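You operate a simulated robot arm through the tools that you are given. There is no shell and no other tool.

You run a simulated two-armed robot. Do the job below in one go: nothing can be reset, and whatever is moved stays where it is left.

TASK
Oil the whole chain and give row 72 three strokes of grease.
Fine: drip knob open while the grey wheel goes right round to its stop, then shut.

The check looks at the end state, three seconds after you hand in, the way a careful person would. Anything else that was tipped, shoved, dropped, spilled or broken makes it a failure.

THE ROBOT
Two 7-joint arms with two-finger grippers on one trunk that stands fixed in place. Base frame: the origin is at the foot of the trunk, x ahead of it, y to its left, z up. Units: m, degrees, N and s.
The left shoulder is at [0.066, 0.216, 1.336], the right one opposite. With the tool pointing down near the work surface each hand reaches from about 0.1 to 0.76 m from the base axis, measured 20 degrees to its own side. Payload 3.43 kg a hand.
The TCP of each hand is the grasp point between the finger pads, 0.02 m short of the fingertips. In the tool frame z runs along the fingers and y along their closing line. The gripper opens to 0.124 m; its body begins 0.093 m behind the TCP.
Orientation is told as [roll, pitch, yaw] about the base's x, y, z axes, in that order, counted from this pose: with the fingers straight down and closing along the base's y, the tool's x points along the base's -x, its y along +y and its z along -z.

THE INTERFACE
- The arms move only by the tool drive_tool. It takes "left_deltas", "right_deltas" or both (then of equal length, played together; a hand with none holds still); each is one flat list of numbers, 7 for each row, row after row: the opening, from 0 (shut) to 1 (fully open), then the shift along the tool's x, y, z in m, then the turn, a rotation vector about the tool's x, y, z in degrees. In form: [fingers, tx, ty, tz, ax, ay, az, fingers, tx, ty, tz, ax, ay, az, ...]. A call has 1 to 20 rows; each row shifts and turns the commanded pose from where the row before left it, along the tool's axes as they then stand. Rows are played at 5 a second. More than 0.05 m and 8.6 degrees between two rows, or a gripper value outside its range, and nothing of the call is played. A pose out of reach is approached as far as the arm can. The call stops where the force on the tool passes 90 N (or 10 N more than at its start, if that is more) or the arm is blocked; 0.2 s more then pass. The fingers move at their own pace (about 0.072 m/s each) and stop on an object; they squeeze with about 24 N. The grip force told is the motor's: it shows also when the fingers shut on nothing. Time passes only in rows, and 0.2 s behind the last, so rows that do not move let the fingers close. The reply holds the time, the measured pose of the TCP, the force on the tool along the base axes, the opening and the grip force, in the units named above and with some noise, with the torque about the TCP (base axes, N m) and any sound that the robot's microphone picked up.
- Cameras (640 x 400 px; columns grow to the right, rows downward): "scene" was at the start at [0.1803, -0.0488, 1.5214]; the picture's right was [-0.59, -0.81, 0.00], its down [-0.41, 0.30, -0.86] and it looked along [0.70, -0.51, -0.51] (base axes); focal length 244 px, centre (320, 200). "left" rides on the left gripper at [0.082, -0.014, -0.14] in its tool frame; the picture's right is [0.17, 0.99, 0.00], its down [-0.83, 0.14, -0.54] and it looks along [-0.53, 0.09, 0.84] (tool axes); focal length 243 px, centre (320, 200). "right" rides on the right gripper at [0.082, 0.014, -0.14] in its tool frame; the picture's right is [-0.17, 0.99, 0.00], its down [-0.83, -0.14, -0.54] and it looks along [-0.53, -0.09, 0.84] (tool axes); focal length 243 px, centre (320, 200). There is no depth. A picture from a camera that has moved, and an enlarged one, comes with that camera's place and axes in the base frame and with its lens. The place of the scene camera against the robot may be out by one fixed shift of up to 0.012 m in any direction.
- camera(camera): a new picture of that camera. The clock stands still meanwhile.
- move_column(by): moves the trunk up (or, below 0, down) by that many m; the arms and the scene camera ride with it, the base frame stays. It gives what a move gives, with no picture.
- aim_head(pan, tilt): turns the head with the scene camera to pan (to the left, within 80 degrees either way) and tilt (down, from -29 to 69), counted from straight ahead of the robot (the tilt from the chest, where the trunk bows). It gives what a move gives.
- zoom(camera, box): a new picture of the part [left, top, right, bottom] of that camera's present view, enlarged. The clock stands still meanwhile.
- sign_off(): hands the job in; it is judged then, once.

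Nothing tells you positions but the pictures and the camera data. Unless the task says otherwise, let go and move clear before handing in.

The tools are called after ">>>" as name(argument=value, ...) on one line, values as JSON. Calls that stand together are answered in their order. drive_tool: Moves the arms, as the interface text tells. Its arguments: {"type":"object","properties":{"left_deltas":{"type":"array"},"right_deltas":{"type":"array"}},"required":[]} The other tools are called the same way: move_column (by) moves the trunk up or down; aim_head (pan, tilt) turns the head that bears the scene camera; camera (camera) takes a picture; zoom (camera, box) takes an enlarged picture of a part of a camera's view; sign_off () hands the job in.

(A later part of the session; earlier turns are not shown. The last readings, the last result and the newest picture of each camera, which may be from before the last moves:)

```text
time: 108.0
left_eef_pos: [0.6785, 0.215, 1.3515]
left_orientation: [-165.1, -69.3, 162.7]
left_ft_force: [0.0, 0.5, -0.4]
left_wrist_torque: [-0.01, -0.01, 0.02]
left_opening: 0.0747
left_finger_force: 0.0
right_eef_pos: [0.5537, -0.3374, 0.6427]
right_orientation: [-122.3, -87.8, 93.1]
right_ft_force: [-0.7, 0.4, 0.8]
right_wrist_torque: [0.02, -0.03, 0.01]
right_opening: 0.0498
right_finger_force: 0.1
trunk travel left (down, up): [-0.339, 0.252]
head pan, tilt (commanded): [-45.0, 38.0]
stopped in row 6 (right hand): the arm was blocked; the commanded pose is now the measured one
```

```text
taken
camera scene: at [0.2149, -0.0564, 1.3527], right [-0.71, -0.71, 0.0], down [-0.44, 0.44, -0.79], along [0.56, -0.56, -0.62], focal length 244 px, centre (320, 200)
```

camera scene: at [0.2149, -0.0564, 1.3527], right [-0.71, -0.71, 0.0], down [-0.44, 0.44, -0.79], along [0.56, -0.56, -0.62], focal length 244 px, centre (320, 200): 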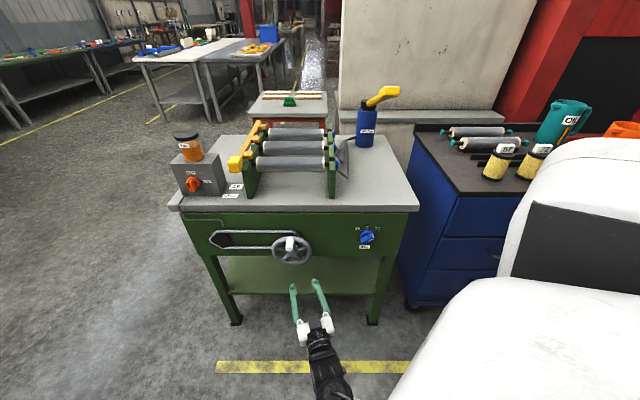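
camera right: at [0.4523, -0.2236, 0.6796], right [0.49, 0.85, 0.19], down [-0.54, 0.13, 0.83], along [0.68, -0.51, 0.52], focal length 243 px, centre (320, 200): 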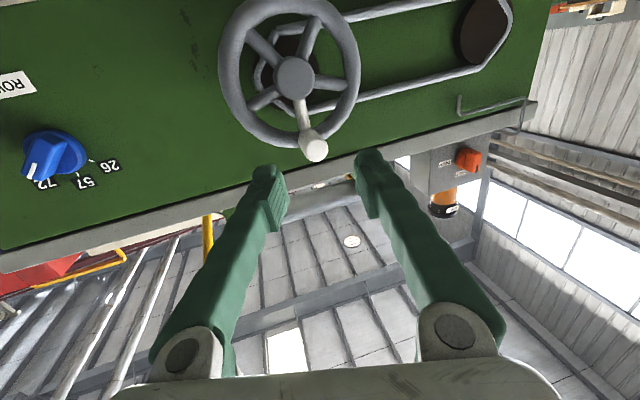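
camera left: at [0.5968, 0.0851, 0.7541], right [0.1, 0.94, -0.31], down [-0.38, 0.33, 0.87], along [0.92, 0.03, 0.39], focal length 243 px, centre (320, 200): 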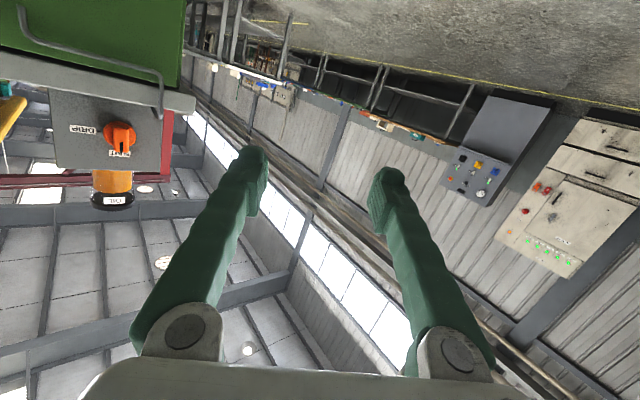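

The low point was simply too far from the shoulder at this trunk height. I'm raising the hand, lowering the trunk 0.1 m, and trying the circle again.

>>> drive_tool(right_deltas=[0.4, -0.04, 0, 0, 0, 0, 0, 0.4, -0.04, 0, 0, 0, 0, 0, 0.4, -0.04, 0, 0, 0, 0, 0, 0.4, -0.03, 0, 0, 0, 0, 0])

>>> move_column(by=-0.11)

>>> camera(camera="right")

>>> camera(camera="scene")

```text
time: 109.0
left_eef_pos: [0.6789, 0.2159, 1.3532]
left_orientation: [-165.1, -69.3, 162.7]
left_ft_force: [-0.6, 0.3, 0.7]
left_wrist_torque: [-0.03, 0.0, -0.04]
left_opening: 0.0743
left_finger_force: 0.0
right_eef_pos: [0.5643, -0.3375, 0.8042]
right_orientation: [-139.8, -86.0, 111.3]
right_ft_force: [0.5, -0.4, 0.0]
right_wrist_torque: [0.01, -0.01, 0.04]
right_opening: 0.0496
right_finger_force: 0.1
trunk travel left (down, up): [-0.339, 0.252]
head pan, tilt (commanded): [-45.0, 38.0]
```

```text
time: 110.5
left_eef_pos: [0.7125, 0.2164, 1.1955]
left_orientation: [-160.4, -73.6, 158.1]
left_ft_force: [0.2, -0.4, -0.3]
left_wrist_torque: [0.01, 0.04, -0.05]
left_opening: 0.0743
left_finger_force: 0.1
right_eef_pos: [0.5546, -0.3346, 0.6829]
right_orientation: [-119.5, -85.8, 91.9]
right_ft_force: [0.9, -0.5, -0.4]
right_wrist_torque: [0.0, 0.04, -0.02]
right_opening: 0.0496
right_finger_force: 0.0
trunk travel left (down, up): [-0.229, 0.362]
head pan, tilt (commanded): [-45.0, 38.0]
```

```text
taken
camera right: at [0.4382, -0.2651, 0.5954], right [0.46, 0.88, 0.1], down [-0.54, 0.19, 0.82], along [0.7, -0.43, 0.57], focal length 243 px, centre (320, 200)
```

right: 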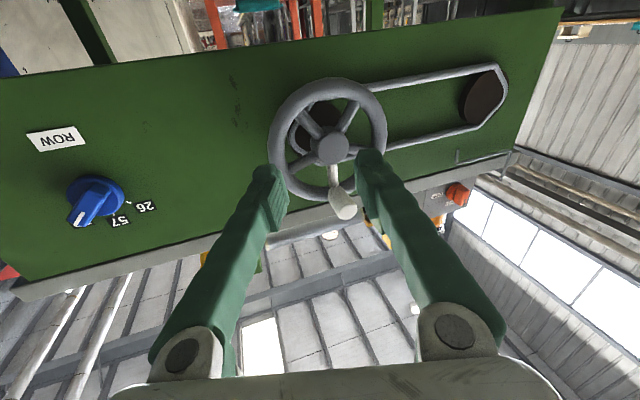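

```text
taken
camera scene: at [0.2458, -0.0566, 1.2396], right [-0.71, -0.71, 0.0], down [-0.44, 0.44, -0.79], along [0.56, -0.56, -0.62], focal length 244 px, centre (320, 200)
```

scene: 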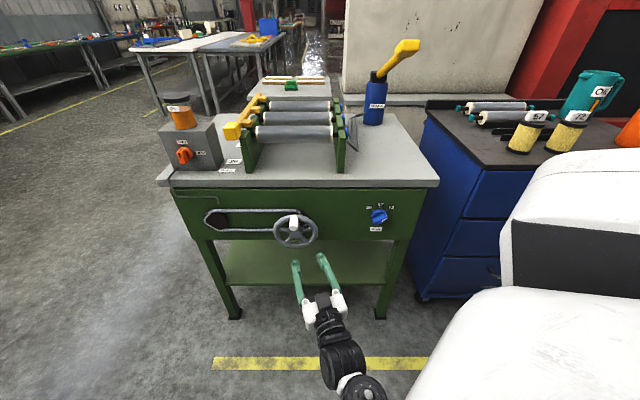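

The hand now sits right in front of the wheel with margin. I'm levelling it and rehearsing the full circle again, still 9 cm short of the handle.

>>> drive_tool(right_deltas=[0.4, 0, 0, 0, 0.4, 2.1, 3.7, 0.4, -0.038, 0.01, 0, 0, 0, 0, 0.4, -0.038, 0.01, 0, 0, 0, 0, 0.4, 0.0082, -0.0292, -0.0089, 0, 0, 0, 0.4, 0.0223, -0.0213, -0.0065, 0, 0, 0, 0.4, 0.0305, -0.0078, -0.0024, 0, 0, 0, 0.4, 0.0305, 0.0078, 0.0024, 0, 0, 0, 0.4, 0.0223, 0.0213, 0.0065, 0, 0, 0, 0.4, 0.0082, 0.0292, 0.0089, 0, 0, 0, 0.4, -0.0082, 0.0292, 0.0089, 0, 0, 0, 0.4, -0.0223, 0.0213, 0.0065, 0, 0, 0, 0.4, -0.0305, 0.0078, 0.0024, 0, 0, 0, 0.4, -0.0305, -0.0078, -0.0024, 0, 0, 0, 0.4, -0.0223, -0.0213, -0.0065, 0, 0, 0, 0.4, -0.0082, -0.0292, -0.0089, 0, 0, 0])

>>> camera(camera="right")

```text
time: 113.2
left_eef_pos: [0.7131, 0.2173, 1.1961]
left_orientation: [-160.3, -73.6, 158.0]
left_ft_force: [0.6, 0.5, -0.8]
left_wrist_torque: [0.0, 0.0, 0.04]
left_opening: 0.0744
left_finger_force: 0.1
right_eef_pos: [0.6094, -0.3038, 0.7194]
right_orientation: [-124.1, -84.8, 97.0]
right_ft_force: [0.6, -0.7, -0.2]
right_wrist_torque: [-0.02, 0.02, -0.01]
right_opening: 0.0496
right_finger_force: 0.1
trunk travel left (down, up): [-0.229, 0.362]
head pan, tilt (commanded): [-45.0, 38.0]
stopped in row 13 (right hand): the arm was blocked; the commanded pose is now the measured one
```

```text
taken
camera right: at [0.493, -0.2358, 0.6299], right [0.45, 0.89, 0.09], down [-0.55, 0.2, 0.81], along [0.7, -0.41, 0.58], focal length 243 px, centre (320, 200)
```

right: 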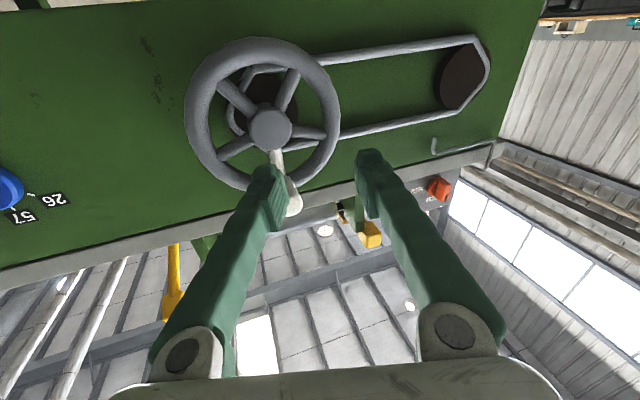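

It covered most of the circle and only blocked at the left side, where the arm is most folded. At the true depth it'll be more extended, so I'm rehearsing once more just 1–2 cm in front of the handle.

>>> drive_tool(right_deltas=[0.4, 0, 0, 0, 0.3, 2.9, 4.3, 0.4, -0.0198, -0.0165, 0.005, 0, 0, 0, 0.4, -0.0198, -0.0165, 0.005, 0, 0, 0, 0.4, 0.0082, -0.0292, -0.0089, 0, 0, 0, 0.4, 0.0223, -0.0213, -0.0065, 0, 0, 0, 0.4, 0.0305, -0.0078, -0.0024, 0, 0, 0, 0.4, 0.0305, 0.0078, 0.0024, 0, 0, 0, 0.4, 0.0223, 0.0213, 0.0065, 0, 0, 0, 0.4, 0.0082, 0.0292, 0.0089, 0, 0, 0, 0.4, -0.0082, 0.0292, 0.0089, 0, 0, 0, 0.4, -0.0223, 0.0213, 0.0065, 0, 0, 0, 0.4, -0.0305, 0.0078, 0.0024, 0, 0, 0, 0.4, -0.0305, -0.0078, -0.0024, 0, 0, 0, 0.4, -0.0223, -0.0213, -0.0065, 0, 0, 0, 0.4, -0.0082, -0.0292, -0.0089, 0, 0, 0])

>>> camera(camera="right")

```text
time: 116.2
left_eef_pos: [0.7139, 0.2161, 1.1963]
left_orientation: [-160.2, -73.7, 157.9]
left_ft_force: [-0.9, -0.3, 0.7]
left_wrist_torque: [-0.03, 0.04, -0.03]
left_opening: 0.0744
left_finger_force: 0.0
right_eef_pos: [0.6411, -0.3073, 0.7381]
right_orientation: [-53.6, -88.3, 28.5]
right_ft_force: [2.6, 10.0, -19.2]
right_wrist_torque: [-0.94, -2.03, -1.26]
right_opening: 0.0414
right_finger_force: 0.1
trunk travel left (down, up): [-0.229, 0.362]
head pan, tilt (commanded): [-45.0, 38.0]
stopped in row 15 (right hand): the force on the tool passed its limit at 96 N (the readings are from after the stop); the commanded pose is now the measured one
```

```text
taken
camera right: at [0.5177, -0.2373, 0.6586], right [0.42, 0.89, 0.14], down [-0.52, 0.12, 0.84], along [0.74, -0.43, 0.52], focal length 243 px, centre (320, 200)
```

right: 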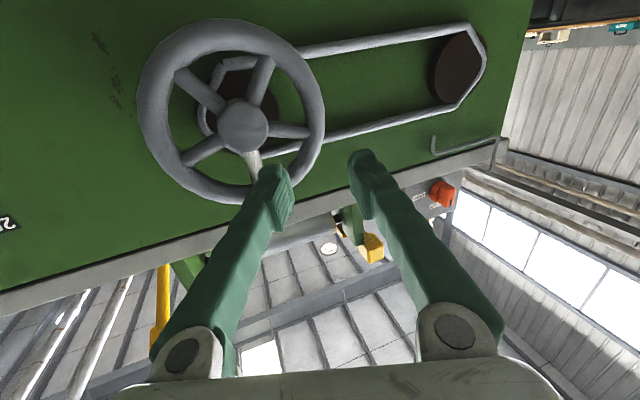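

Near the end of the circle a finger brushed the handle. I'm checking from the scene camera whether the wheel moved.

>>> zoom(camera="scene", box=[240, 190, 368, 270])

>>> zoom(camera="right", box=[130, 10, 370, 210])

```text
5.00 times, centred on (304, 230) of scene
camera zoom: at [0.2476, -0.0567, 1.2393], right [-0.71, -0.71, 0.0], down [-0.44, 0.44, -0.79], along [0.56, -0.56, -0.62], focal length 1222 px, centre (400, 50)
```

zoom: 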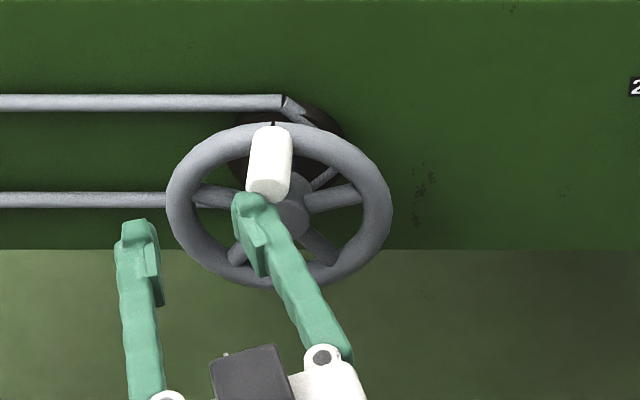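

```text
2.00 times, centred on (250, 110) of right
camera zoom: at [0.5177, -0.2373, 0.6586], right [0.42, 0.89, 0.14], down [-0.52, 0.12, 0.84], along [0.74, -0.43, 0.52], focal length 485 px, centre (460, 380)
```

zoom: 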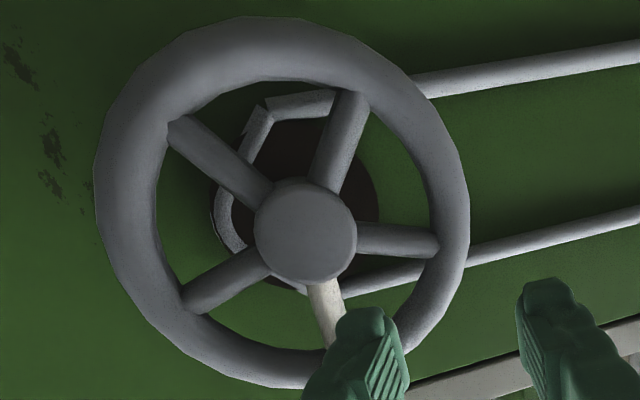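

The wheel hasn't turned; the finger only nudged the handle from below. The circle itself is reachable. I'm backing off and rehearsing the path between wheel and drip knob: lower the trunk, then a diagonal forward and up.

>>> drive_tool(right_deltas=[0.4, 0.02, 0, -0.005, 0, 0, 0, 0.4, 0.005, 0, -0.03, 0, 0, 0, 0.4, 0, 0, -0.03, 0, 0, 0])

>>> move_column(by=-0.14)

>>> camera(camera="scene")

>>> zoom(camera="scene", box=[240, 130, 400, 230])

```text
time: 117.0
left_eef_pos: [0.7132, 0.2156, 1.1966]
left_orientation: [-160.4, -73.6, 158.1]
left_ft_force: [-0.5, -0.4, -0.3]
left_wrist_torque: [-0.01, 0.02, 0.04]
left_opening: 0.0744
left_finger_force: 0.0
right_eef_pos: [0.5883, -0.2987, 0.7351]
right_orientation: [-127.0, -85.7, 101.6]
right_ft_force: [-0.4, 0.4, 0.5]
right_wrist_torque: [-0.02, -0.03, 0.04]
right_opening: 0.0496
right_finger_force: 0.0
trunk travel left (down, up): [-0.229, 0.362]
head pan, tilt (commanded): [-45.0, 38.0]
```

```text
time: 118.7
left_eef_pos: [0.7621, 0.2159, 0.9831]
left_orientation: [-147.1, -79.4, 145.1]
left_ft_force: [0.4, 1.1, 1.0]
left_wrist_torque: [-0.01, 0.01, -0.02]
left_opening: 0.0745
left_finger_force: 0.1
right_eef_pos: [0.583, -0.3084, 0.6039]
right_orientation: [-126.2, -84.6, 100.5]
right_ft_force: [0.2, -0.4, 0.4]
right_wrist_torque: [0.0, 0.02, 0.05]
right_opening: 0.0497
right_finger_force: 0.0
trunk travel left (down, up): [-0.089, 0.502]
head pan, tilt (commanded): [-45.0, 38.0]
```

```text
taken
camera scene: at [0.297, -0.0565, 1.0871], right [-0.71, -0.71, 0.0], down [-0.43, 0.44, -0.79], along [0.56, -0.56, -0.62], focal length 244 px, centre (320, 200)
```

scene: 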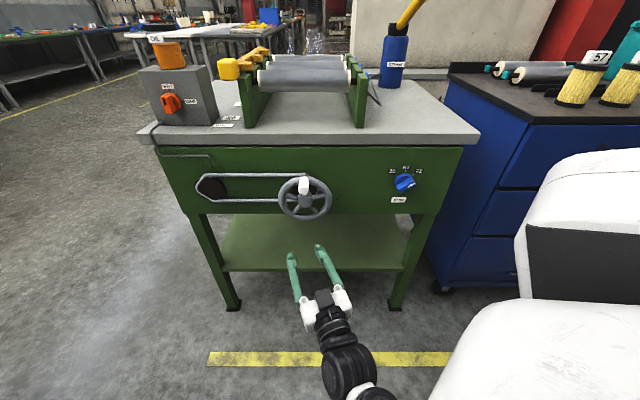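

```text
4.00 times, centred on (320, 180) of scene
camera zoom: at [0.297, -0.0565, 1.0871], right [-0.71, -0.71, 0.0], down [-0.43, 0.44, -0.79], along [0.56, -0.56, -0.62], focal length 978 px, centre (320, 280)
```

zoom: 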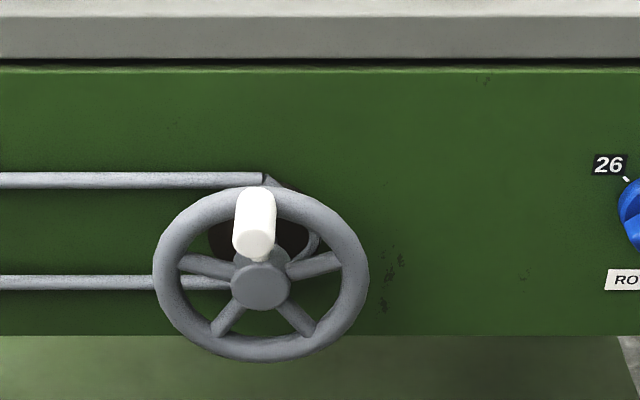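

The wheel is still exactly at its start. I'm now rehearsing the diagonal up to a point about 10 cm short of the drip knob.

>>> drive_tool(right_deltas=[0.4, 0, 0, 0, 0.3, 3.2, 4.4, 0.4, -0.0278, 0.0196, 0.0166, 0, 0, 0, 0.4, -0.0278, 0.0196, 0.0166, 0, 0, 0, 0.4, -0.0278, 0.0196, 0.0166, 0, 0, 0, 0.4, -0.0278, 0.0196, 0.0166, 0, 0, 0, 0.4, -0.0278, 0.0196, 0.0166, 0, 0, 0, 0.4, -0.0278, 0.0196, 0.0166, 0, 0, 0])

>>> camera(camera="scene")

```text
time: 119.4
left_eef_pos: [0.7673, 0.2166, 0.9634]
left_orientation: [-144.9, -79.9, 142.9]
left_ft_force: [0.1, 0.2, -0.9]
left_wrist_torque: [0.0, -0.04, 0.03]
left_opening: 0.0744
left_finger_force: 0.2
right_eef_pos: [0.5914, -0.2892, 0.5782]
right_orientation: [-67.0, -83.1, 45.5]
right_ft_force: [0.3, 0.2, -0.5]
right_wrist_torque: [-0.04, 0.0, -0.01]
right_opening: 0.0496
right_finger_force: 0.0
trunk travel left (down, up): [-0.089, 0.502]
head pan, tilt (commanded): [-45.0, 38.0]
stopped in row 3 (right hand): the arm was blocked; the commanded pose is now the measured one
```

```text
taken
camera scene: at [0.3032, -0.0564, 1.0726], right [-0.71, -0.71, 0.0], down [-0.44, 0.44, -0.79], along [0.56, -0.56, -0.62], focal length 244 px, centre (320, 200)
```

scene: 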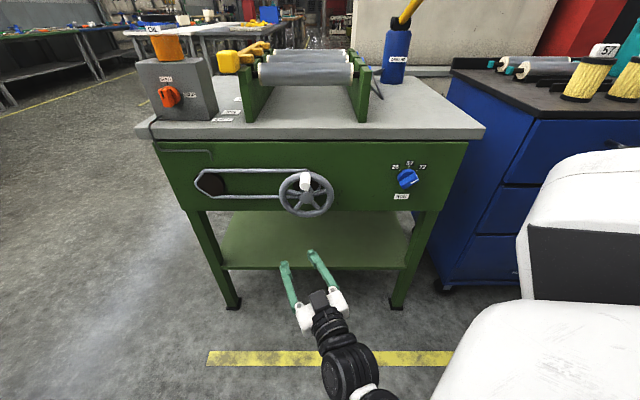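

The direct diagonal is blocked in this folded posture. I'm going forward and left below the wheel first, to the clear area left of it, and then up.

>>> drive_tool(right_deltas=[0.4, -0.006, 0.012, 0.035, 0, 0, 0, 0.4, -0.012, 0.025, 0.03, 0, 0, 0, 0.4, -0.012, 0.025, 0.025, 0, 0, 0, 0.4, -0.012, 0.025, 0.025, 0, 0, 0, 0.4, -0.012, 0.025, 0.02, 0, 0, 0])

>>> camera(camera="scene")

```text
time: 120.6
left_eef_pos: [0.7679, 0.216, 0.9669]
left_orientation: [-145.4, -79.7, 143.4]
left_ft_force: [0.1, -0.7, 1.0]
left_wrist_torque: [0.0, 0.0, 0.04]
left_opening: 0.0743
left_finger_force: 0.1
right_eef_pos: [0.7611, -0.2472, 0.6128]
right_orientation: [-82.7, -80.2, 61.4]
right_ft_force: [-0.3, -0.4, -0.1]
right_wrist_torque: [0.02, -0.02, -0.04]
right_opening: 0.0495
right_finger_force: 0.1
trunk travel left (down, up): [-0.089, 0.502]
head pan, tilt (commanded): [-45.0, 38.0]
```

```text
taken
camera scene: at [0.3021, -0.0562, 1.0756], right [-0.71, -0.71, 0.0], down [-0.44, 0.44, -0.79], along [0.56, -0.56, -0.62], focal length 244 px, centre (320, 200)
```

scene: 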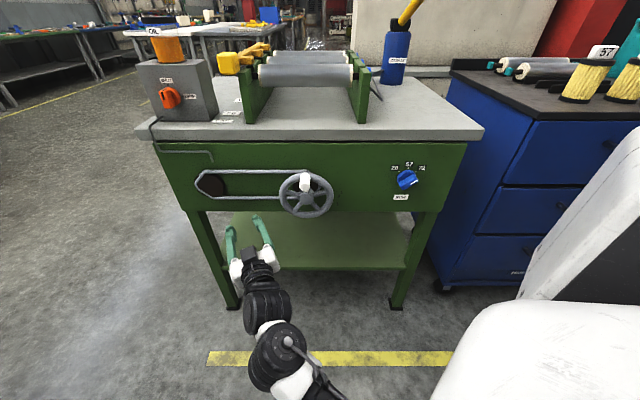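

Clear of everything. I'm going up to drip-knob height now, drifting slightly left and squaring the roll.

>>> drive_tool(right_deltas=[0.4, -0.038, 0.005, 0, 0, 0, 1.2, 0.4, -0.038, 0.005, 0, 0, 0, 1.2, 0.4, -0.038, 0.007, 0, 0, 0, 1.2, 0.4, -0.038, 0.007, 0, 0, 0, 1.2, 0.4, -0.037, 0.009, 0, 0, 0, 1.2, 0.4, -0.037, 0.009, 0, 0, 0, 1.2, 0.4, -0.037, 0.01, 0, 0, 0, 1.2, 0.4, -0.037, 0.01, 0, 0, 0, 1.2])

>>> camera(camera="scene")

>>> camera(camera="right")

```text
time: 122.4
left_eef_pos: [0.7652, 0.2161, 0.9702]
left_orientation: [-145.8, -79.7, 143.8]
left_ft_force: [0.2, -0.5, 1.0]
left_wrist_torque: [0.02, -0.04, 0.01]
left_opening: 0.0743
left_finger_force: 0.0
right_eef_pos: [0.8005, -0.1705, 0.9138]
right_orientation: [46.5, -86.2, -68.8]
right_ft_force: [-0.2, -0.7, 0.1]
right_wrist_torque: [0.04, 0.02, 0.0]
right_opening: 0.0497
right_finger_force: 0.1
trunk travel left (down, up): [-0.089, 0.502]
head pan, tilt (commanded): [-45.0, 38.0]
```

```text
taken
camera scene: at [0.3005, -0.0563, 1.0777], right [-0.71, -0.71, 0.0], down [-0.44, 0.44, -0.79], along [0.56, -0.56, -0.62], focal length 244 px, centre (320, 200)
```

scene: 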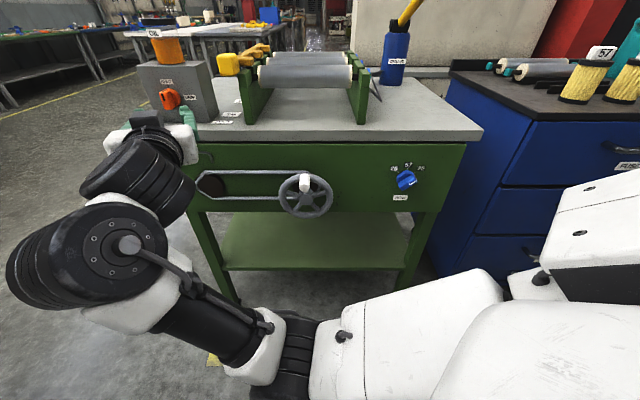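

```text
taken
camera right: at [0.6741, -0.1015, 0.8388], right [0.38, 0.9, 0.21], down [-0.53, 0.02, 0.85], along [0.76, -0.43, 0.49], focal length 243 px, centre (320, 200)
```

right: 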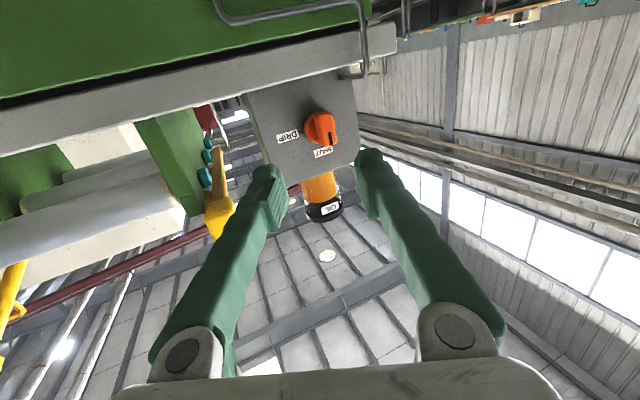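

The path works, and the drip knob is now straight ahead in the hand camera, 13 cm away. I'm zooming in to line up precisely.

>>> zoom(camera="right", box=[256, 80, 384, 160])

>>> zoom(camera="scene", box=[120, 60, 248, 140])

```text
5.00 times, centred on (320, 120) of right
camera zoom: at [0.6741, -0.1015, 0.8388], right [0.38, 0.9, 0.21], down [-0.53, 0.02, 0.85], along [0.76, -0.43, 0.49], focal length 1213 px, centre (320, 600)
```

zoom: 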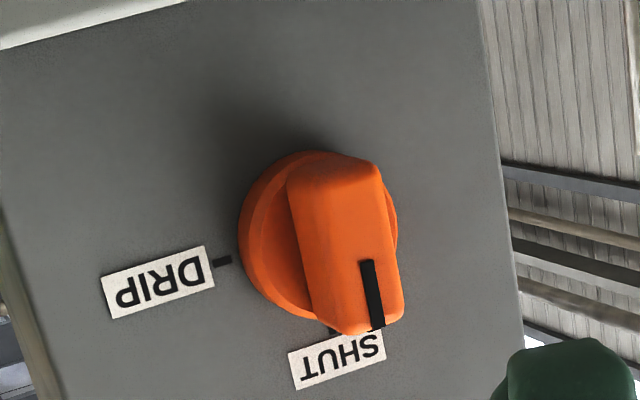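

```text
5.00 times, centred on (184, 100) of scene
camera zoom: at [0.3005, -0.0563, 1.0777], right [-0.71, -0.71, 0.0], down [-0.44, 0.44, -0.79], along [0.56, -0.56, -0.62], focal length 1222 px, centre (1000, 700)
```

zoom: 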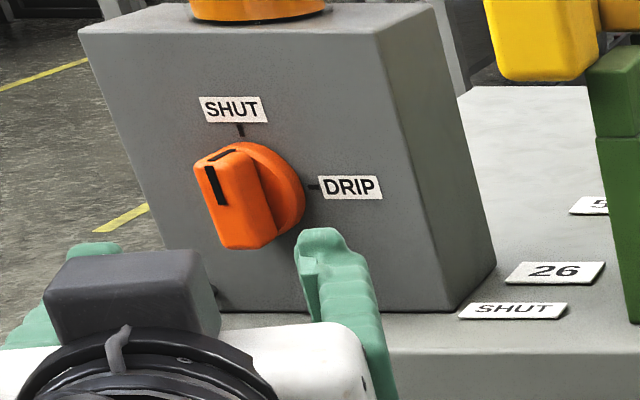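

The knob matches my earlier fix: bar front at (0.936, -0.217, 0.909). Before opening it, I'm rehearsing the return path to the wheel once, so that I don't get stuck while oil is dripping.

>>> drive_tool(right_deltas=[0.4, 0, 0, 0, 0, -2.6, -2.75, 0.4, 0.041, -0.008, -0.002, 0, 0, 0, 0.4, 0.041, -0.008, -0.002, 0, 0, 0, 0.4, 0.041, -0.008, -0.002, 0, 0, 0, 0.4, 0.041, -0.008, -0.002, 0, 0, 0, 0.4, 0.041, -0.008, -0.002, 0, 0, 0, 0.4, 0.041, -0.008, -0.002, 0, 0, 0, 0.4, 0.041, -0.008, -0.002, 0, 0, 0, 0.4, 0.041, -0.008, -0.002, 0, 0, 0, 0.4, 0, -0.0205, -0.0284, 0, 0, 0, 0.4, 0, -0.0205, -0.0284, 0, 0, 0, 0.4, 0, -0.0205, -0.0284, 0, 0, 0, 0.4, 0, -0.0205, -0.0284, 0, 0, 0, 0.4, 0, -0.0205, -0.0284, 0, 0, 0])

>>> camera(camera="scene")

```text
time: 125.0
left_eef_pos: [0.7648, 0.2164, 0.9758]
left_orientation: [-146.1, -79.5, 144.2]
left_ft_force: [0.9, 0.8, 0.8]
left_wrist_torque: [0.0, -0.02, -0.01]
left_opening: 0.0746
left_finger_force: 0.1
right_eef_pos: [0.7255, -0.2423, 0.6923]
right_orientation: [152.6, -78.9, -174.7]
right_ft_force: [0.3, 0.1, 1.2]
right_wrist_torque: [-0.01, 0.0, 0.01]
right_opening: 0.0495
right_finger_force: 0.0
trunk travel left (down, up): [-0.089, 0.502]
head pan, tilt (commanded): [-45.0, 38.0]
stopped in row 12 (right hand): the arm was blocked; the commanded pose is now the measured one
```

```text
taken
camera scene: at [0.2996, -0.0564, 1.0809], right [-0.71, -0.71, 0.0], down [-0.44, 0.44, -0.79], along [0.56, -0.56, -0.62], focal length 244 px, centre (320, 200)
```

scene: 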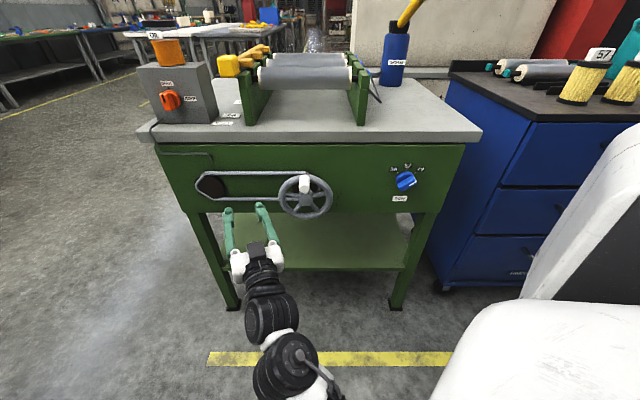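

The reverse path hit a wrist-roll limit: low down, the arm is only comfortable rolled anticlockwise. Roll doesn't matter for the round handle, so I'm rolling the hand about -45°, levelling it, and continuing down and back.

>>> drive_tool(right_deltas=[0.5, 0, 0, 0, 0, 3, -7.5, 0.5, 0, 0, 0, 0, 2, -7.5, 0.5, 0, 0, 0, 0, 0, -7.5, 0.5, 0, 0, 0, 0, 0, -7.5, 0.5, 0, 0, 0, 0, 0, -7.5])

>>> camera(camera="right")

>>> camera(camera="scene")

```text
time: 126.2
left_eef_pos: [0.7656, 0.217, 0.9744]
left_orientation: [-146.1, -79.6, 144.2]
left_ft_force: [-0.4, -0.1, -0.4]
left_wrist_torque: [0.0, 0.02, 0.02]
left_opening: 0.0745
left_finger_force: 0.0
right_eef_pos: [0.7212, -0.2455, 0.681]
right_orientation: [-97.1, -56.8, 73.1]
right_ft_force: [-0.5, 0.3, -0.3]
right_wrist_torque: [0.03, 0.0, 0.02]
right_opening: 0.0621
right_finger_force: 0.1
trunk travel left (down, up): [-0.089, 0.502]
head pan, tilt (commanded): [-45.0, 38.0]
```

```text
taken
camera right: at [0.5841, -0.2233, 0.595], right [0.38, 0.84, -0.4], down [-0.41, 0.54, 0.73], along [0.83, -0.12, 0.55], focal length 243 px, centre (320, 200)
```

right: 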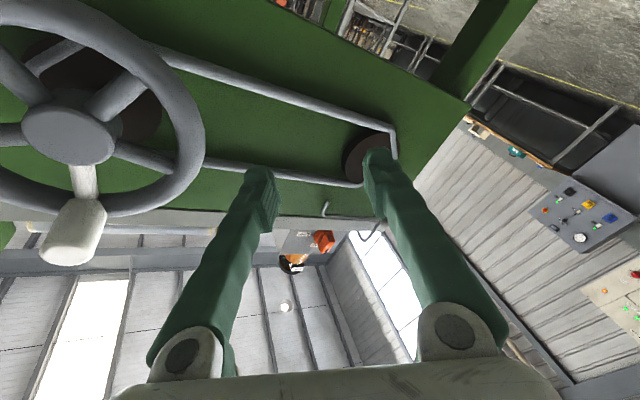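

```text
taken
camera scene: at [0.2997, -0.0564, 1.0803], right [-0.71, -0.71, 0.0], down [-0.44, 0.44, -0.79], along [0.56, -0.56, -0.62], focal length 244 px, centre (320, 200)
```

scene: 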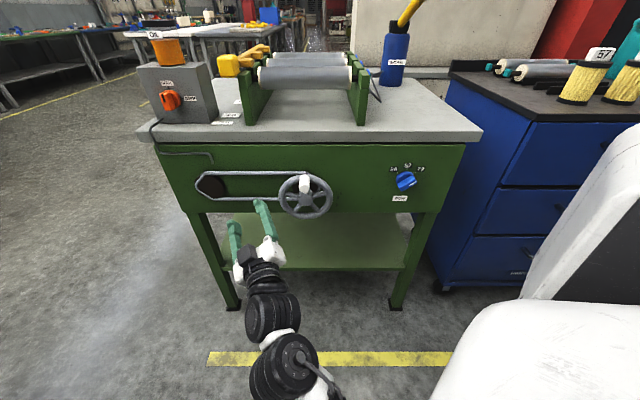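

The roll relaxed the wrist. I'm moving diagonally to the spot that will be in front of the handle once the trunk comes up.

>>> drive_tool(right_deltas=[0.5, 0.0291, -0.0197, -0.0199, 0, 0, 0, 0.5, 0.0291, -0.0197, -0.0199, 0, 0, 0, 0.5, 0.0291, -0.0197, -0.0199, 0, 0, 0, 0.5, 0.0291, -0.0197, -0.0199, 0, 0, 0])

>>> move_column(by=0.14)

>>> camera(camera="right")

>>> camera(camera="scene")

```text
time: 126.9
left_eef_pos: [0.764, 0.2164, 0.9764]
left_orientation: [-146.2, -79.5, 144.3]
left_ft_force: [0.0, -0.1, -0.2]
left_wrist_torque: [-0.02, -0.02, 0.0]
left_opening: 0.0744
left_finger_force: 0.1
right_eef_pos: [0.6932, -0.2829, 0.7515]
right_orientation: [-119.7, -64.8, 92.0]
right_ft_force: [0.0, 0.4, 0.1]
right_wrist_torque: [0.02, -0.01, 0.01]
right_opening: 0.062
right_finger_force: 0.0
trunk travel left (down, up): [-0.089, 0.502]
head pan, tilt (commanded): [-45.0, 38.0]
stopped in row 3 (right hand): the arm was blocked; the commanded pose is now the measured one
```

```text
time: 128.6
left_eef_pos: [0.7244, 0.2161, 1.1824]
left_orientation: [-158.7, -74.5, 156.5]
left_ft_force: [-0.4, 0.5, -0.6]
left_wrist_torque: [0.0, -0.01, 0.01]
left_opening: 0.0744
left_finger_force: 0.1
right_eef_pos: [0.6939, -0.2848, 0.887]
right_orientation: [-119.7, -64.8, 91.6]
right_ft_force: [0.6, 0.3, 0.3]
right_wrist_torque: [-0.01, -0.04, 0.03]
right_opening: 0.0622
right_finger_force: 0.1
trunk travel left (down, up): [-0.229, 0.362]
head pan, tilt (commanded): [-45.0, 38.0]
```

```text
taken
camera right: at [0.5783, -0.2501, 0.7774], right [0.46, 0.86, -0.21], down [-0.55, 0.47, 0.69], along [0.69, -0.2, 0.69], focal length 243 px, centre (320, 200)
```

right: 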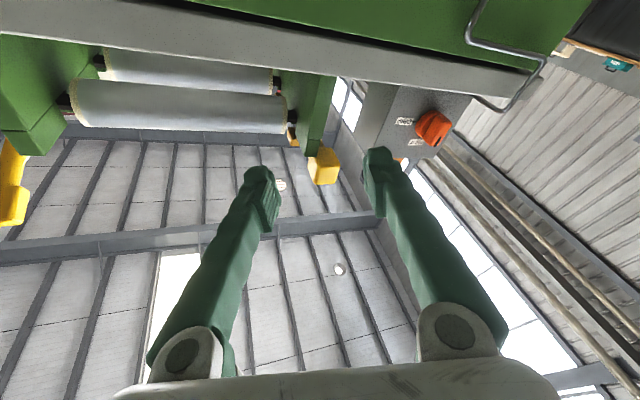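

```text
taken
camera scene: at [0.2467, -0.0563, 1.2393], right [-0.71, -0.71, 0.0], down [-0.44, 0.44, -0.79], along [0.56, -0.56, -0.62], focal length 244 px, centre (320, 200)
```

scene: 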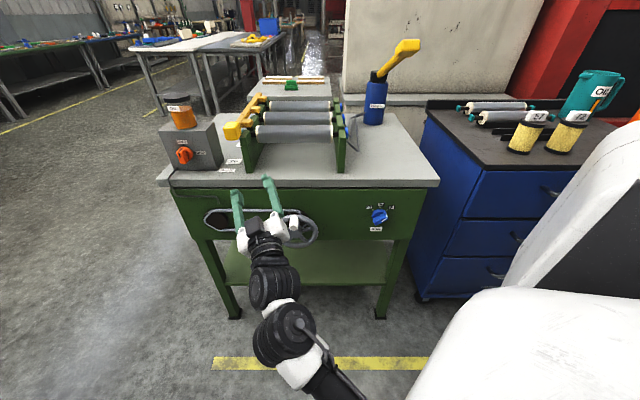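

Retracting is blocked in this elbow-central posture, so I'm changing tactics: the left arm can reach the wheel almost straight along the wheel's axis when the trunk is low. First I'm taking the right hand up and parking it on the right again.

>>> drive_tool(right_deltas=[0.5, -0.037, -0.015, 0.0147, -3.2, 2.5, 5.8, 0.5, -0.038, -0.011, 0.012, -3.2, 2.5, 5.8, 0.5, -0.0395, -0.008, 0.01, -3.2, 2.5, 5.8, 0.5, -0.04, -0.004, 0.008, -3.2, 2.5, 5.8, 0.5, -0.041, 0, 0.006, 0, 0, 0, 0.5, -0.041, 0, 0.006, 0, 0, 0, 0.5, -0.041, 0, 0.006, 0, 0, 0, 0.5, -0.041, 0, 0.006, 0, 0, 0])

>>> camera(camera="scene")

```text
time: 130.6
left_eef_pos: [0.7221, 0.2164, 1.1832]
left_orientation: [-158.8, -74.8, 156.4]
left_ft_force: [0.1, -1.0, 0.2]
left_wrist_torque: [0.02, 0.0, 0.0]
left_opening: 0.0742
left_finger_force: 0.1
right_eef_pos: [0.7567, -0.3075, 1.1636]
right_orientation: [-28.9, -85.6, 13.1]
right_ft_force: [-1.1, 0.3, 0.5]
right_wrist_torque: [-0.01, 0.02, 0.02]
right_opening: 0.0623
right_finger_force: 0.0
right hand out of reach, approached as far as the arm can: row 8
trunk travel left (down, up): [-0.229, 0.362]
head pan, tilt (commanded): [-45.0, 38.0]
stopped in row 8 (right hand): the arm was blocked; the commanded pose is now the measured one
```

```text
taken
camera scene: at [0.2458, -0.0565, 1.2395], right [-0.71, -0.71, 0.0], down [-0.44, 0.44, -0.79], along [0.56, -0.56, -0.62], focal length 244 px, centre (320, 200)
```

scene: 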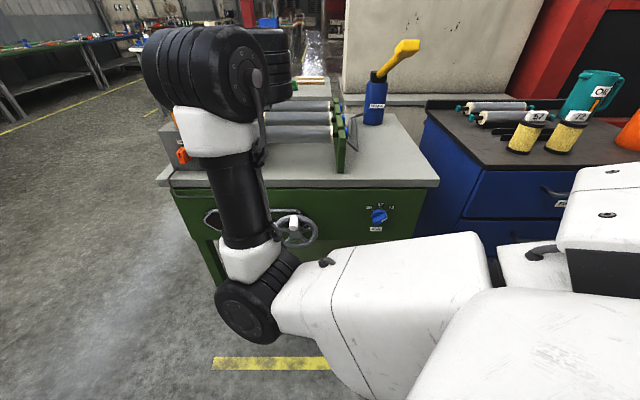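

>>> move_column(by=0.3)

>>> camera(camera="scene")

```text
time: 133.6
left_eef_pos: [0.5958, 0.2158, 1.6765]
left_orientation: [-172.1, -56.5, 169.0]
left_ft_force: [0.0, 1.0, 0.6]
left_wrist_torque: [-0.02, 0.0, 0.0]
left_opening: 0.0746
left_finger_force: 0.0
right_eef_pos: [0.7551, -0.3148, 1.474]
right_orientation: [-44.3, -86.2, 28.0]
right_ft_force: [-0.4, 0.1, -0.8]
right_wrist_torque: [0.03, 0.0, 0.0]
right_opening: 0.062
right_finger_force: 0.0
trunk travel left (down, up): [-0.529, 0.062]
head pan, tilt (commanded): [-45.0, 38.0]
```

```text
taken
camera scene: at [0.1427, -0.0562, 1.5578], right [-0.71, -0.71, 0.0], down [-0.44, 0.44, -0.79], along [0.56, -0.56, -0.62], focal length 244 px, centre (320, 200)
```

scene: 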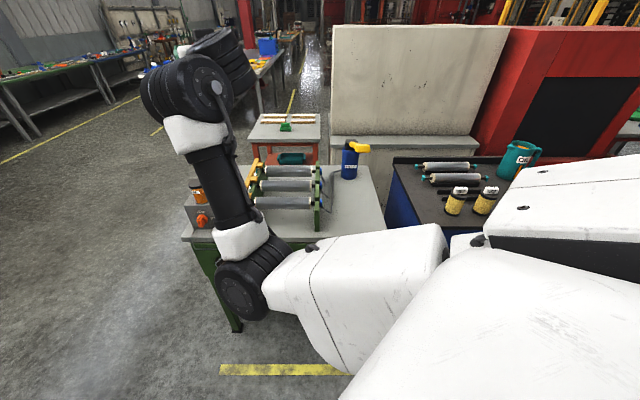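

>>> drive_tool(right_deltas=[0.3, 0.005, -0.0431, 0.002, 5, 0, 0, 0.3, 0.005, -0.0428, 0.0057, 5, 0, 0, 0.3, 0.005, -0.0421, 0.0094, 5, 0, 0, 0.3, 0.005, -0.0412, 0.0131, 5, 0, 0, 0.3, 0.005, -0.0399, 0.0166, 5, 0, 0, 0.3, 0.005, -0.0383, 0.02, 5, 0, 0, 0.3, 0.005, -0.0368, 0.015, 0, 0, 0, 0.3, 0.005, -0.0368, 0.015, 0, 0, 0, 0.3, 0.005, -0.0368, 0.015, 0, 0, 0, 0.3, 0.005, -0.0368, 0.015, 0, 0, 0])

>>> camera(camera="scene")

```text
time: 135.8
left_eef_pos: [0.5939, 0.2128, 1.6776]
left_orientation: [-172.1, -56.4, 169.1]
left_ft_force: [-0.4, -1.2, -0.8]
left_wrist_torque: [0.01, 0.02, 0.03]
left_opening: 0.0744
left_finger_force: 0.1
right_eef_pos: [0.6328, -0.7087, 1.4293]
right_orientation: [-56.6, -85.9, 11.2]
right_ft_force: [-0.4, -0.2, 0.0]
right_wrist_torque: [0.02, 0.02, 0.03]
right_opening: 0.0375
right_finger_force: 0.1
trunk travel left (down, up): [-0.529, 0.062]
head pan, tilt (commanded): [-45.0, 38.0]
```

```text
taken
camera scene: at [0.1416, -0.0586, 1.5579], right [-0.71, -0.71, 0.0], down [-0.43, 0.44, -0.79], along [0.56, -0.56, -0.62], focal length 244 px, centre (320, 200)
```

scene: 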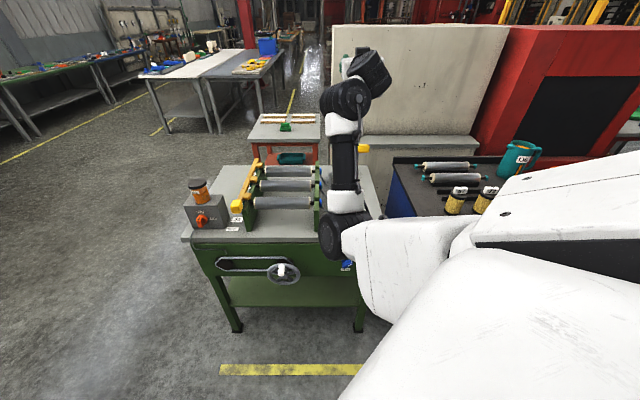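

The right arm is parked. I'm lowering and levelling the left arm while stretching it forward to nearly straight.

>>> drive_tool(left_deltas=[0.5, 0.0433, -0.0079, 0.0027, 0, 4.1, 0, 0.5, 0.043, -0.0079, 0.0057, 0, 4.1, 0, 0.5, 0.0424, -0.0079, 0.0087, 0, 4.1, 0, 0.5, 0.0417, -0.0079, 0.0116, 0, 4.1, 0, 0.5, 0.0408, -0.0079, 0.0145, 0, 4.1, 0, 0.5, 0.0396, -0.0079, 0.0177, 0, 4.1, 0, 0.5, 0.0381, -0.0079, 0.0207, 0, 4.1, 0, 0.5, 0.0365, -0.0079, 0.0233, 0, 4.1, 0])

>>> aim_head(pan=-15, tilt=25)

>>> camera(camera="scene")

```text
time: 137.6
left_eef_pos: [0.789, 0.1064, 1.4027]
left_orientation: [-95.3, -85.4, 91.3]
left_ft_force: [0.9, -0.2, -0.2]
left_wrist_torque: [0.0, -0.01, 0.02]
left_opening: 0.062
left_finger_force: 0.1
left hand out of reach, approached as far as the arm can: row 8
right_eef_pos: [0.6346, -0.7076, 1.43]
right_orientation: [-57.5, -85.8, 12.0]
right_ft_force: [1.0, -1.4, -0.7]
right_wrist_torque: [0.0, 0.0, 0.02]
right_opening: 0.0372
right_finger_force: 0.0
trunk travel left (down, up): [-0.529, 0.062]
head pan, tilt (commanded): [-45.0, 38.0]
```

```text
time: 138.5
left_eef_pos: [0.786, 0.1068, 1.404]
left_orientation: [-97.3, -85.4, 93.1]
left_ft_force: [-0.2, 0.1, 0.1]
left_wrist_torque: [-0.04, 0.03, 0.0]
left_opening: 0.0621
left_finger_force: 0.0
right_eef_pos: [0.6331, -0.7061, 1.4315]
right_orientation: [-58.3, -86.0, 12.8]
right_ft_force: [1.4, -0.7, 0.6]
right_wrist_torque: [-0.01, 0.0, 0.01]
right_opening: 0.037
right_finger_force: 0.0
trunk travel left (down, up): [-0.529, 0.062]
head pan, tilt (commanded): [-15.0, 25.0]
```

```text
taken
camera scene: at [0.1702, -0.0194, 1.5782], right [-0.26, -0.97, 0.0], down [-0.41, 0.11, -0.91], along [0.88, -0.24, -0.42], focal length 244 px, centre (320, 200)
```

scene: 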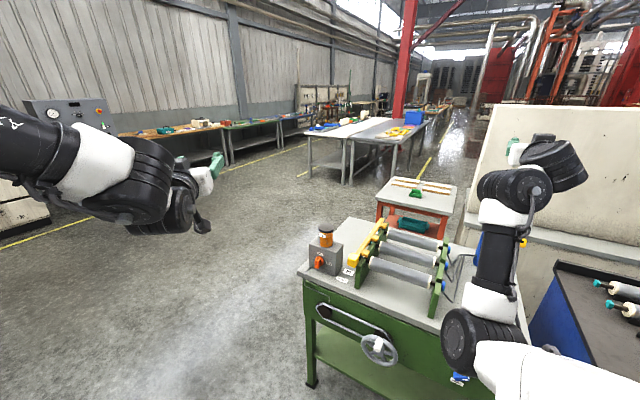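

Both arms are visible now. I'm sweeping the left arm round to the right about its shoulder, nearly straight, turning the hand with it.

>>> drive_tool(left_deltas=[0.5, 0, -0.044, 0, 3.75, 0, 0, 0.5, 0, -0.044, 0, 3.75, 0, 0, 0.5, 0, -0.044, 0, 3.75, 0, 0, 0.5, 0, -0.044, 0, 3.75, 0, 0, 0.5, 0, -0.044, 0, 3.75, 0, 0, 0.5, 0, -0.044, 0, 3.75, 0, 0])

>>> camera(camera="scene")

```text
time: 139.7
left_eef_pos: [0.7934, 0.018, 1.4454]
left_orientation: [-106.1, -79.3, 92.6]
left_ft_force: [0.2, 0.6, 0.2]
left_wrist_torque: [0.01, 0.0, -0.01]
left_opening: 0.0618
left_finger_force: 0.1
right_eef_pos: [0.6324, -0.7072, 1.4303]
right_orientation: [-57.9, -85.9, 12.4]
right_ft_force: [-0.4, 0.4, 0.2]
right_wrist_torque: [-0.01, -0.06, -0.01]
right_opening: 0.0372
right_finger_force: 0.1
trunk travel left (down, up): [-0.529, 0.062]
head pan, tilt (commanded): [-15.0, 25.0]
stopped in row 5 (left hand): the arm was blocked; the commanded pose is now the measured one
```

```text
taken
camera scene: at [0.1701, -0.0194, 1.5783], right [-0.26, -0.97, 0.0], down [-0.41, 0.11, -0.91], along [0.88, -0.23, -0.42], focal length 244 px, centre (320, 200)
```

scene: 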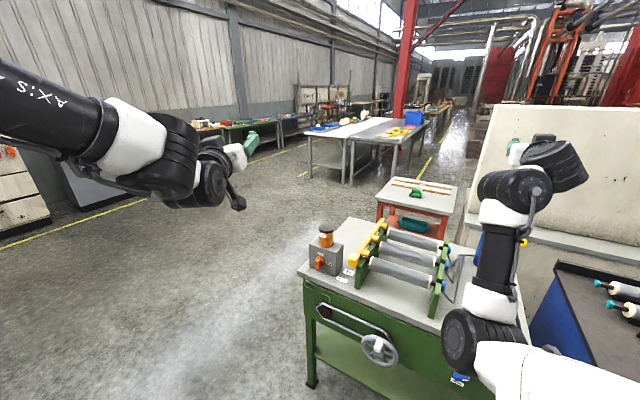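

The left wrist also wants to roll as it sweeps. The round handle doesn't care about roll, so I'm rolling the left hand -40° and trying the sweep again.

>>> drive_tool(left_deltas=[0.5, 0, 0, 0, 0, 0, -8, 0.5, 0, 0, 0, 0, 0, -8, 0.5, 0, 0, 0, 0, 0, -8, 0.5, 0, 0, 0, 0, 0, -8])

>>> camera(camera="left")

```text
time: 140.7
left_eef_pos: [0.794, 0.0142, 1.4443]
left_orientation: [-94.4, -47.6, 79.7]
left_ft_force: [0.6, -1.0, 0.0]
left_wrist_torque: [-0.01, -0.03, 0.01]
left_opening: 0.0621
left_finger_force: 0.2
right_eef_pos: [0.6334, -0.7058, 1.4312]
right_orientation: [-58.4, -85.8, 13.0]
right_ft_force: [-0.2, -0.2, 0.0]
right_wrist_torque: [0.02, -0.03, 0.03]
right_opening: 0.0373
right_finger_force: 0.0
trunk travel left (down, up): [-0.529, 0.062]
head pan, tilt (commanded): [-15.0, 25.0]
```

```text
taken
camera left: at [0.6453, -0.0173, 1.3863], right [0.18, 0.59, -0.79], down [-0.39, 0.78, 0.49], along [0.9, 0.22, 0.38], focal length 243 px, centre (320, 200)
```

left: 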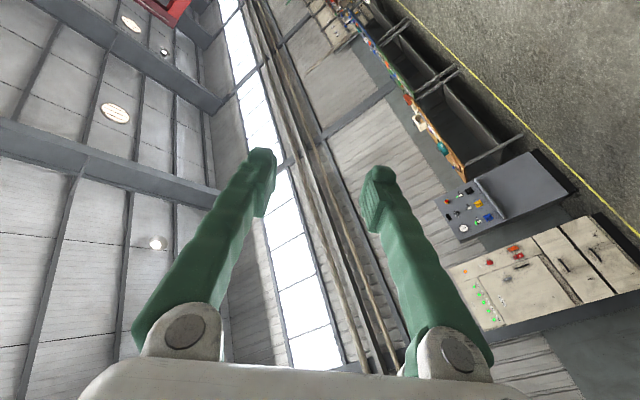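

>>> drive_tool(left_deltas=[0.5, 0.0296, -0.0325, 0, 2.77, 2.52, -0.2, 0.5, 0.0296, -0.0325, 0, 2.77, 2.52, -0.2, 0.5, 0.0296, -0.0325, 0, 2.77, 2.52, -0.2, 0.5, 0.0296, -0.0325, 0, 2.77, 2.52, -0.2, 0.5, 0.0296, -0.0325, 0, 2.77, 2.52, -0.2, 0.5, 0.0296, -0.0325, 0, 2.77, 2.52, -0.2])

>>> camera(camera="scene")

```text
time: 142.1
left_eef_pos: [0.7654, -0.1068, 1.4785]
left_orientation: [-96.8, -42.3, 68.7]
left_ft_force: [0.0, 0.7, 0.7]
left_wrist_torque: [0.0, 0.01, -0.01]
left_opening: 0.0621
left_finger_force: 0.0
right_eef_pos: [0.6325, -0.7054, 1.4311]
right_orientation: [-58.1, -85.9, 12.6]
right_ft_force: [-0.4, -0.3, 0.3]
right_wrist_torque: [0.01, 0.01, -0.02]
right_opening: 0.0373
right_finger_force: 0.1
trunk travel left (down, up): [-0.529, 0.062]
head pan, tilt (commanded): [-15.0, 25.0]
stopped in row 6 (left hand): the arm was blocked; the commanded pose is now the measured one
```

```text
taken
camera scene: at [0.17, -0.0188, 1.5783], right [-0.26, -0.97, 0.0], down [-0.41, 0.11, -0.91], along [0.88, -0.23, -0.42], focal length 244 px, centre (320, 200)
```

scene: 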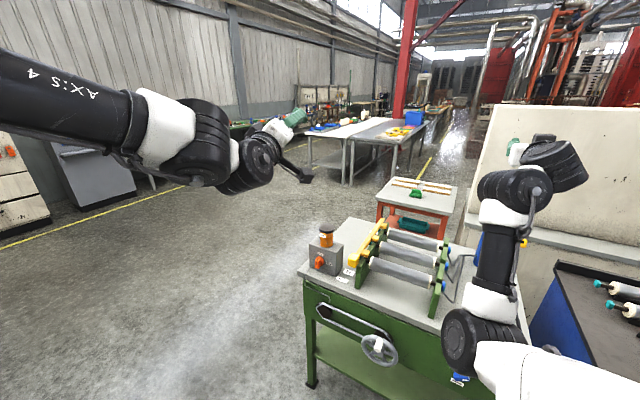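

The left arm has swept further and is almost straight. I'm drawing it back and down to let its elbow drop.

>>> drive_tool(left_deltas=[0.5, 0.0207, 0.0216, -0.0247, 0, 0, 0, 0.5, 0.0207, 0.0216, -0.0247, 0, 0, 0, 0.5, 0.0207, 0.0216, -0.0247, 0, 0, 0, 0.5, 0.0207, 0.0216, -0.0247, 0, 0, 0, 0.5, 0.0207, 0.0216, -0.0247, 0, 0, 0])

>>> camera(camera="scene")

```text
time: 143.4
left_eef_pos: [0.6904, -0.015, 1.3428]
left_orientation: [-98.7, -39.1, 74.5]
left_ft_force: [-0.1, -0.5, -0.5]
left_wrist_torque: [0.02, 0.02, 0.04]
left_opening: 0.062
left_finger_force: 0.0
right_eef_pos: [0.6338, -0.7069, 1.4316]
right_orientation: [-57.7, -85.8, 12.2]
right_ft_force: [0.0, 0.6, -0.2]
right_wrist_torque: [-0.04, -0.03, 0.02]
right_opening: 0.0372
right_finger_force: 0.1
trunk travel left (down, up): [-0.529, 0.062]
head pan, tilt (commanded): [-15.0, 25.0]
stopped in row 5 (left hand): the arm was blocked; the commanded pose is now the measured one
```

```text
taken
camera scene: at [0.1697, -0.0197, 1.5784], right [-0.26, -0.97, 0.0], down [-0.41, 0.11, -0.91], along [0.88, -0.23, -0.42], focal length 244 px, centre (320, 200)
```

scene: 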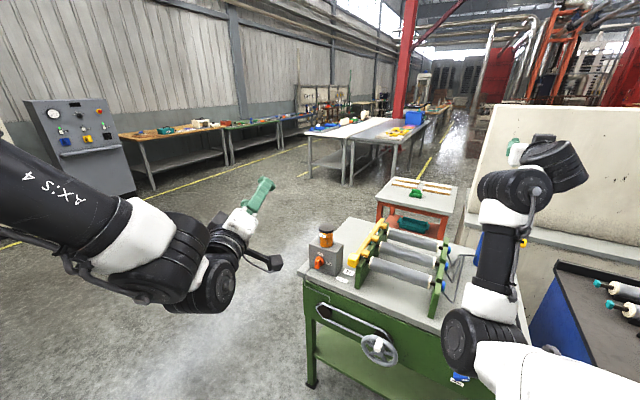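

The left arm can't reach across the body to the wheel; its shoulder limits that. So the right arm must do both controls, with the hand kept pointing nearly straight ahead so its wrist never crosses inside the shoulder. I'm moving the left arm out of the way and swinging the right forward again.

>>> drive_tool(left_deltas=[0.5, -0.0277, 0.0182, -0.0303, 0, 0, 0, 0.5, -0.0277, 0.0182, -0.0303, 0, 0, 0, 0.5, -0.0277, 0.0182, -0.0303, 0, 0, 0, 0.5, -0.0277, 0.0182, -0.0303, 0, 0, 0, 0.5, -0.0277, 0.0182, -0.0303, 0, 0, 0, 0.5, -0.0277, 0.0182, -0.0303, 0, 0, 0])

>>> drive_tool(right_deltas=[0.5, 0, 0.0354, -0.0258, -6.5, 0, 0, 0.5, 0, 0.0385, -0.021, -6.5, 0, 0, 0.5, 0, 0.0409, -0.0158, -6.5, 0, 0, 0.5, 0, 0.0426, -0.0103, -6.5, 0, 0, 0.5, 0, 0.0436, -0.0046, -6.5, 0, 0, 0.5, 0, 0.0438, 0.001, -4, 0, 0, 0.5, 0, 0.0433, 0.003, 0, 0, 0, 0.5, 0, 0.0433, 0.003, 0, 0, 0, 0.5, 0, 0.03, 0.003, 0, 0, 0])

>>> aim_head(pan=-45, tilt=38)

>>> camera(camera="scene")

```text
time: 144.8
left_eef_pos: [0.6223, 0.0933, 1.4463]
left_orientation: [-97.6, -39.0, 74.3]
left_ft_force: [0.1, 0.3, 0.0]
left_wrist_torque: [-0.01, 0.02, -0.02]
left_opening: 0.062
left_finger_force: 0.2
left hand out of reach, approached as far as the arm can: row 1, 2, 3, 4, 5, 6
right_eef_pos: [0.6318, -0.7062, 1.4329]
right_orientation: [-58.7, -85.9, 13.2]
right_ft_force: [-0.5, 0.8, 0.7]
right_wrist_torque: [0.01, -0.03, 0.03]
right_opening: 0.0372
right_finger_force: 0.1
trunk travel left (down, up): [-0.529, 0.062]
head pan, tilt (commanded): [-15.0, 25.0]
```

```text
time: 146.8
left_eef_pos: [0.6247, 0.0922, 1.4458]
left_orientation: [-97.7, -39.0, 74.5]
left_ft_force: [0.1, -0.4, 0.2]
left_wrist_torque: [-0.01, 0.0, 0.0]
left_opening: 0.0619
left_finger_force: 0.1
right_eef_pos: [0.711, -0.3355, 1.4201]
right_orientation: [-19.3, -85.8, 10.5]
right_ft_force: [0.1, 0.0, -0.1]
right_wrist_torque: [0.01, 0.0, -0.03]
right_opening: 0.0619
right_finger_force: 0.0
trunk travel left (down, up): [-0.529, 0.062]
head pan, tilt (commanded): [-15.0, 25.0]
```

```text
time: 147.8
left_eef_pos: [0.6245, 0.0937, 1.4459]
left_orientation: [-97.6, -39.1, 74.5]
left_ft_force: [-0.8, -0.5, 0.7]
left_wrist_torque: [-0.02, -0.02, 0.0]
left_opening: 0.0621
left_finger_force: 0.1
right_eef_pos: [0.7126, -0.3347, 1.4196]
right_orientation: [-20.9, -85.9, 11.9]
right_ft_force: [-0.2, 0.1, 0.4]
right_wrist_torque: [-0.01, -0.04, 0.03]
right_opening: 0.062
right_finger_force: 0.1
trunk travel left (down, up): [-0.529, 0.062]
head pan, tilt (commanded): [-45.0, 38.0]
```

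```text
taken
camera scene: at [0.1424, -0.0569, 1.5579], right [-0.71, -0.71, 0.0], down [-0.44, 0.43, -0.79], along [0.56, -0.56, -0.62], focal length 244 px, centre (320, 200)
```

scene: 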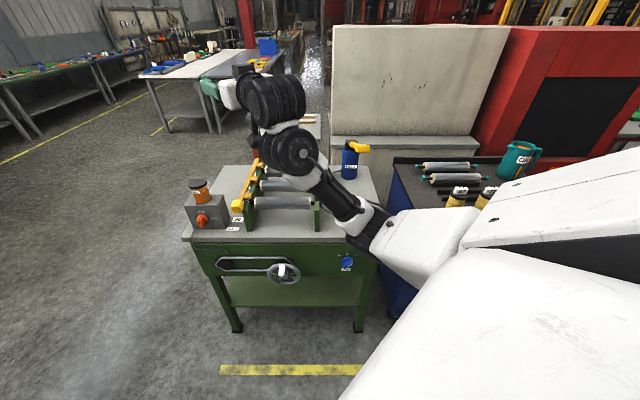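

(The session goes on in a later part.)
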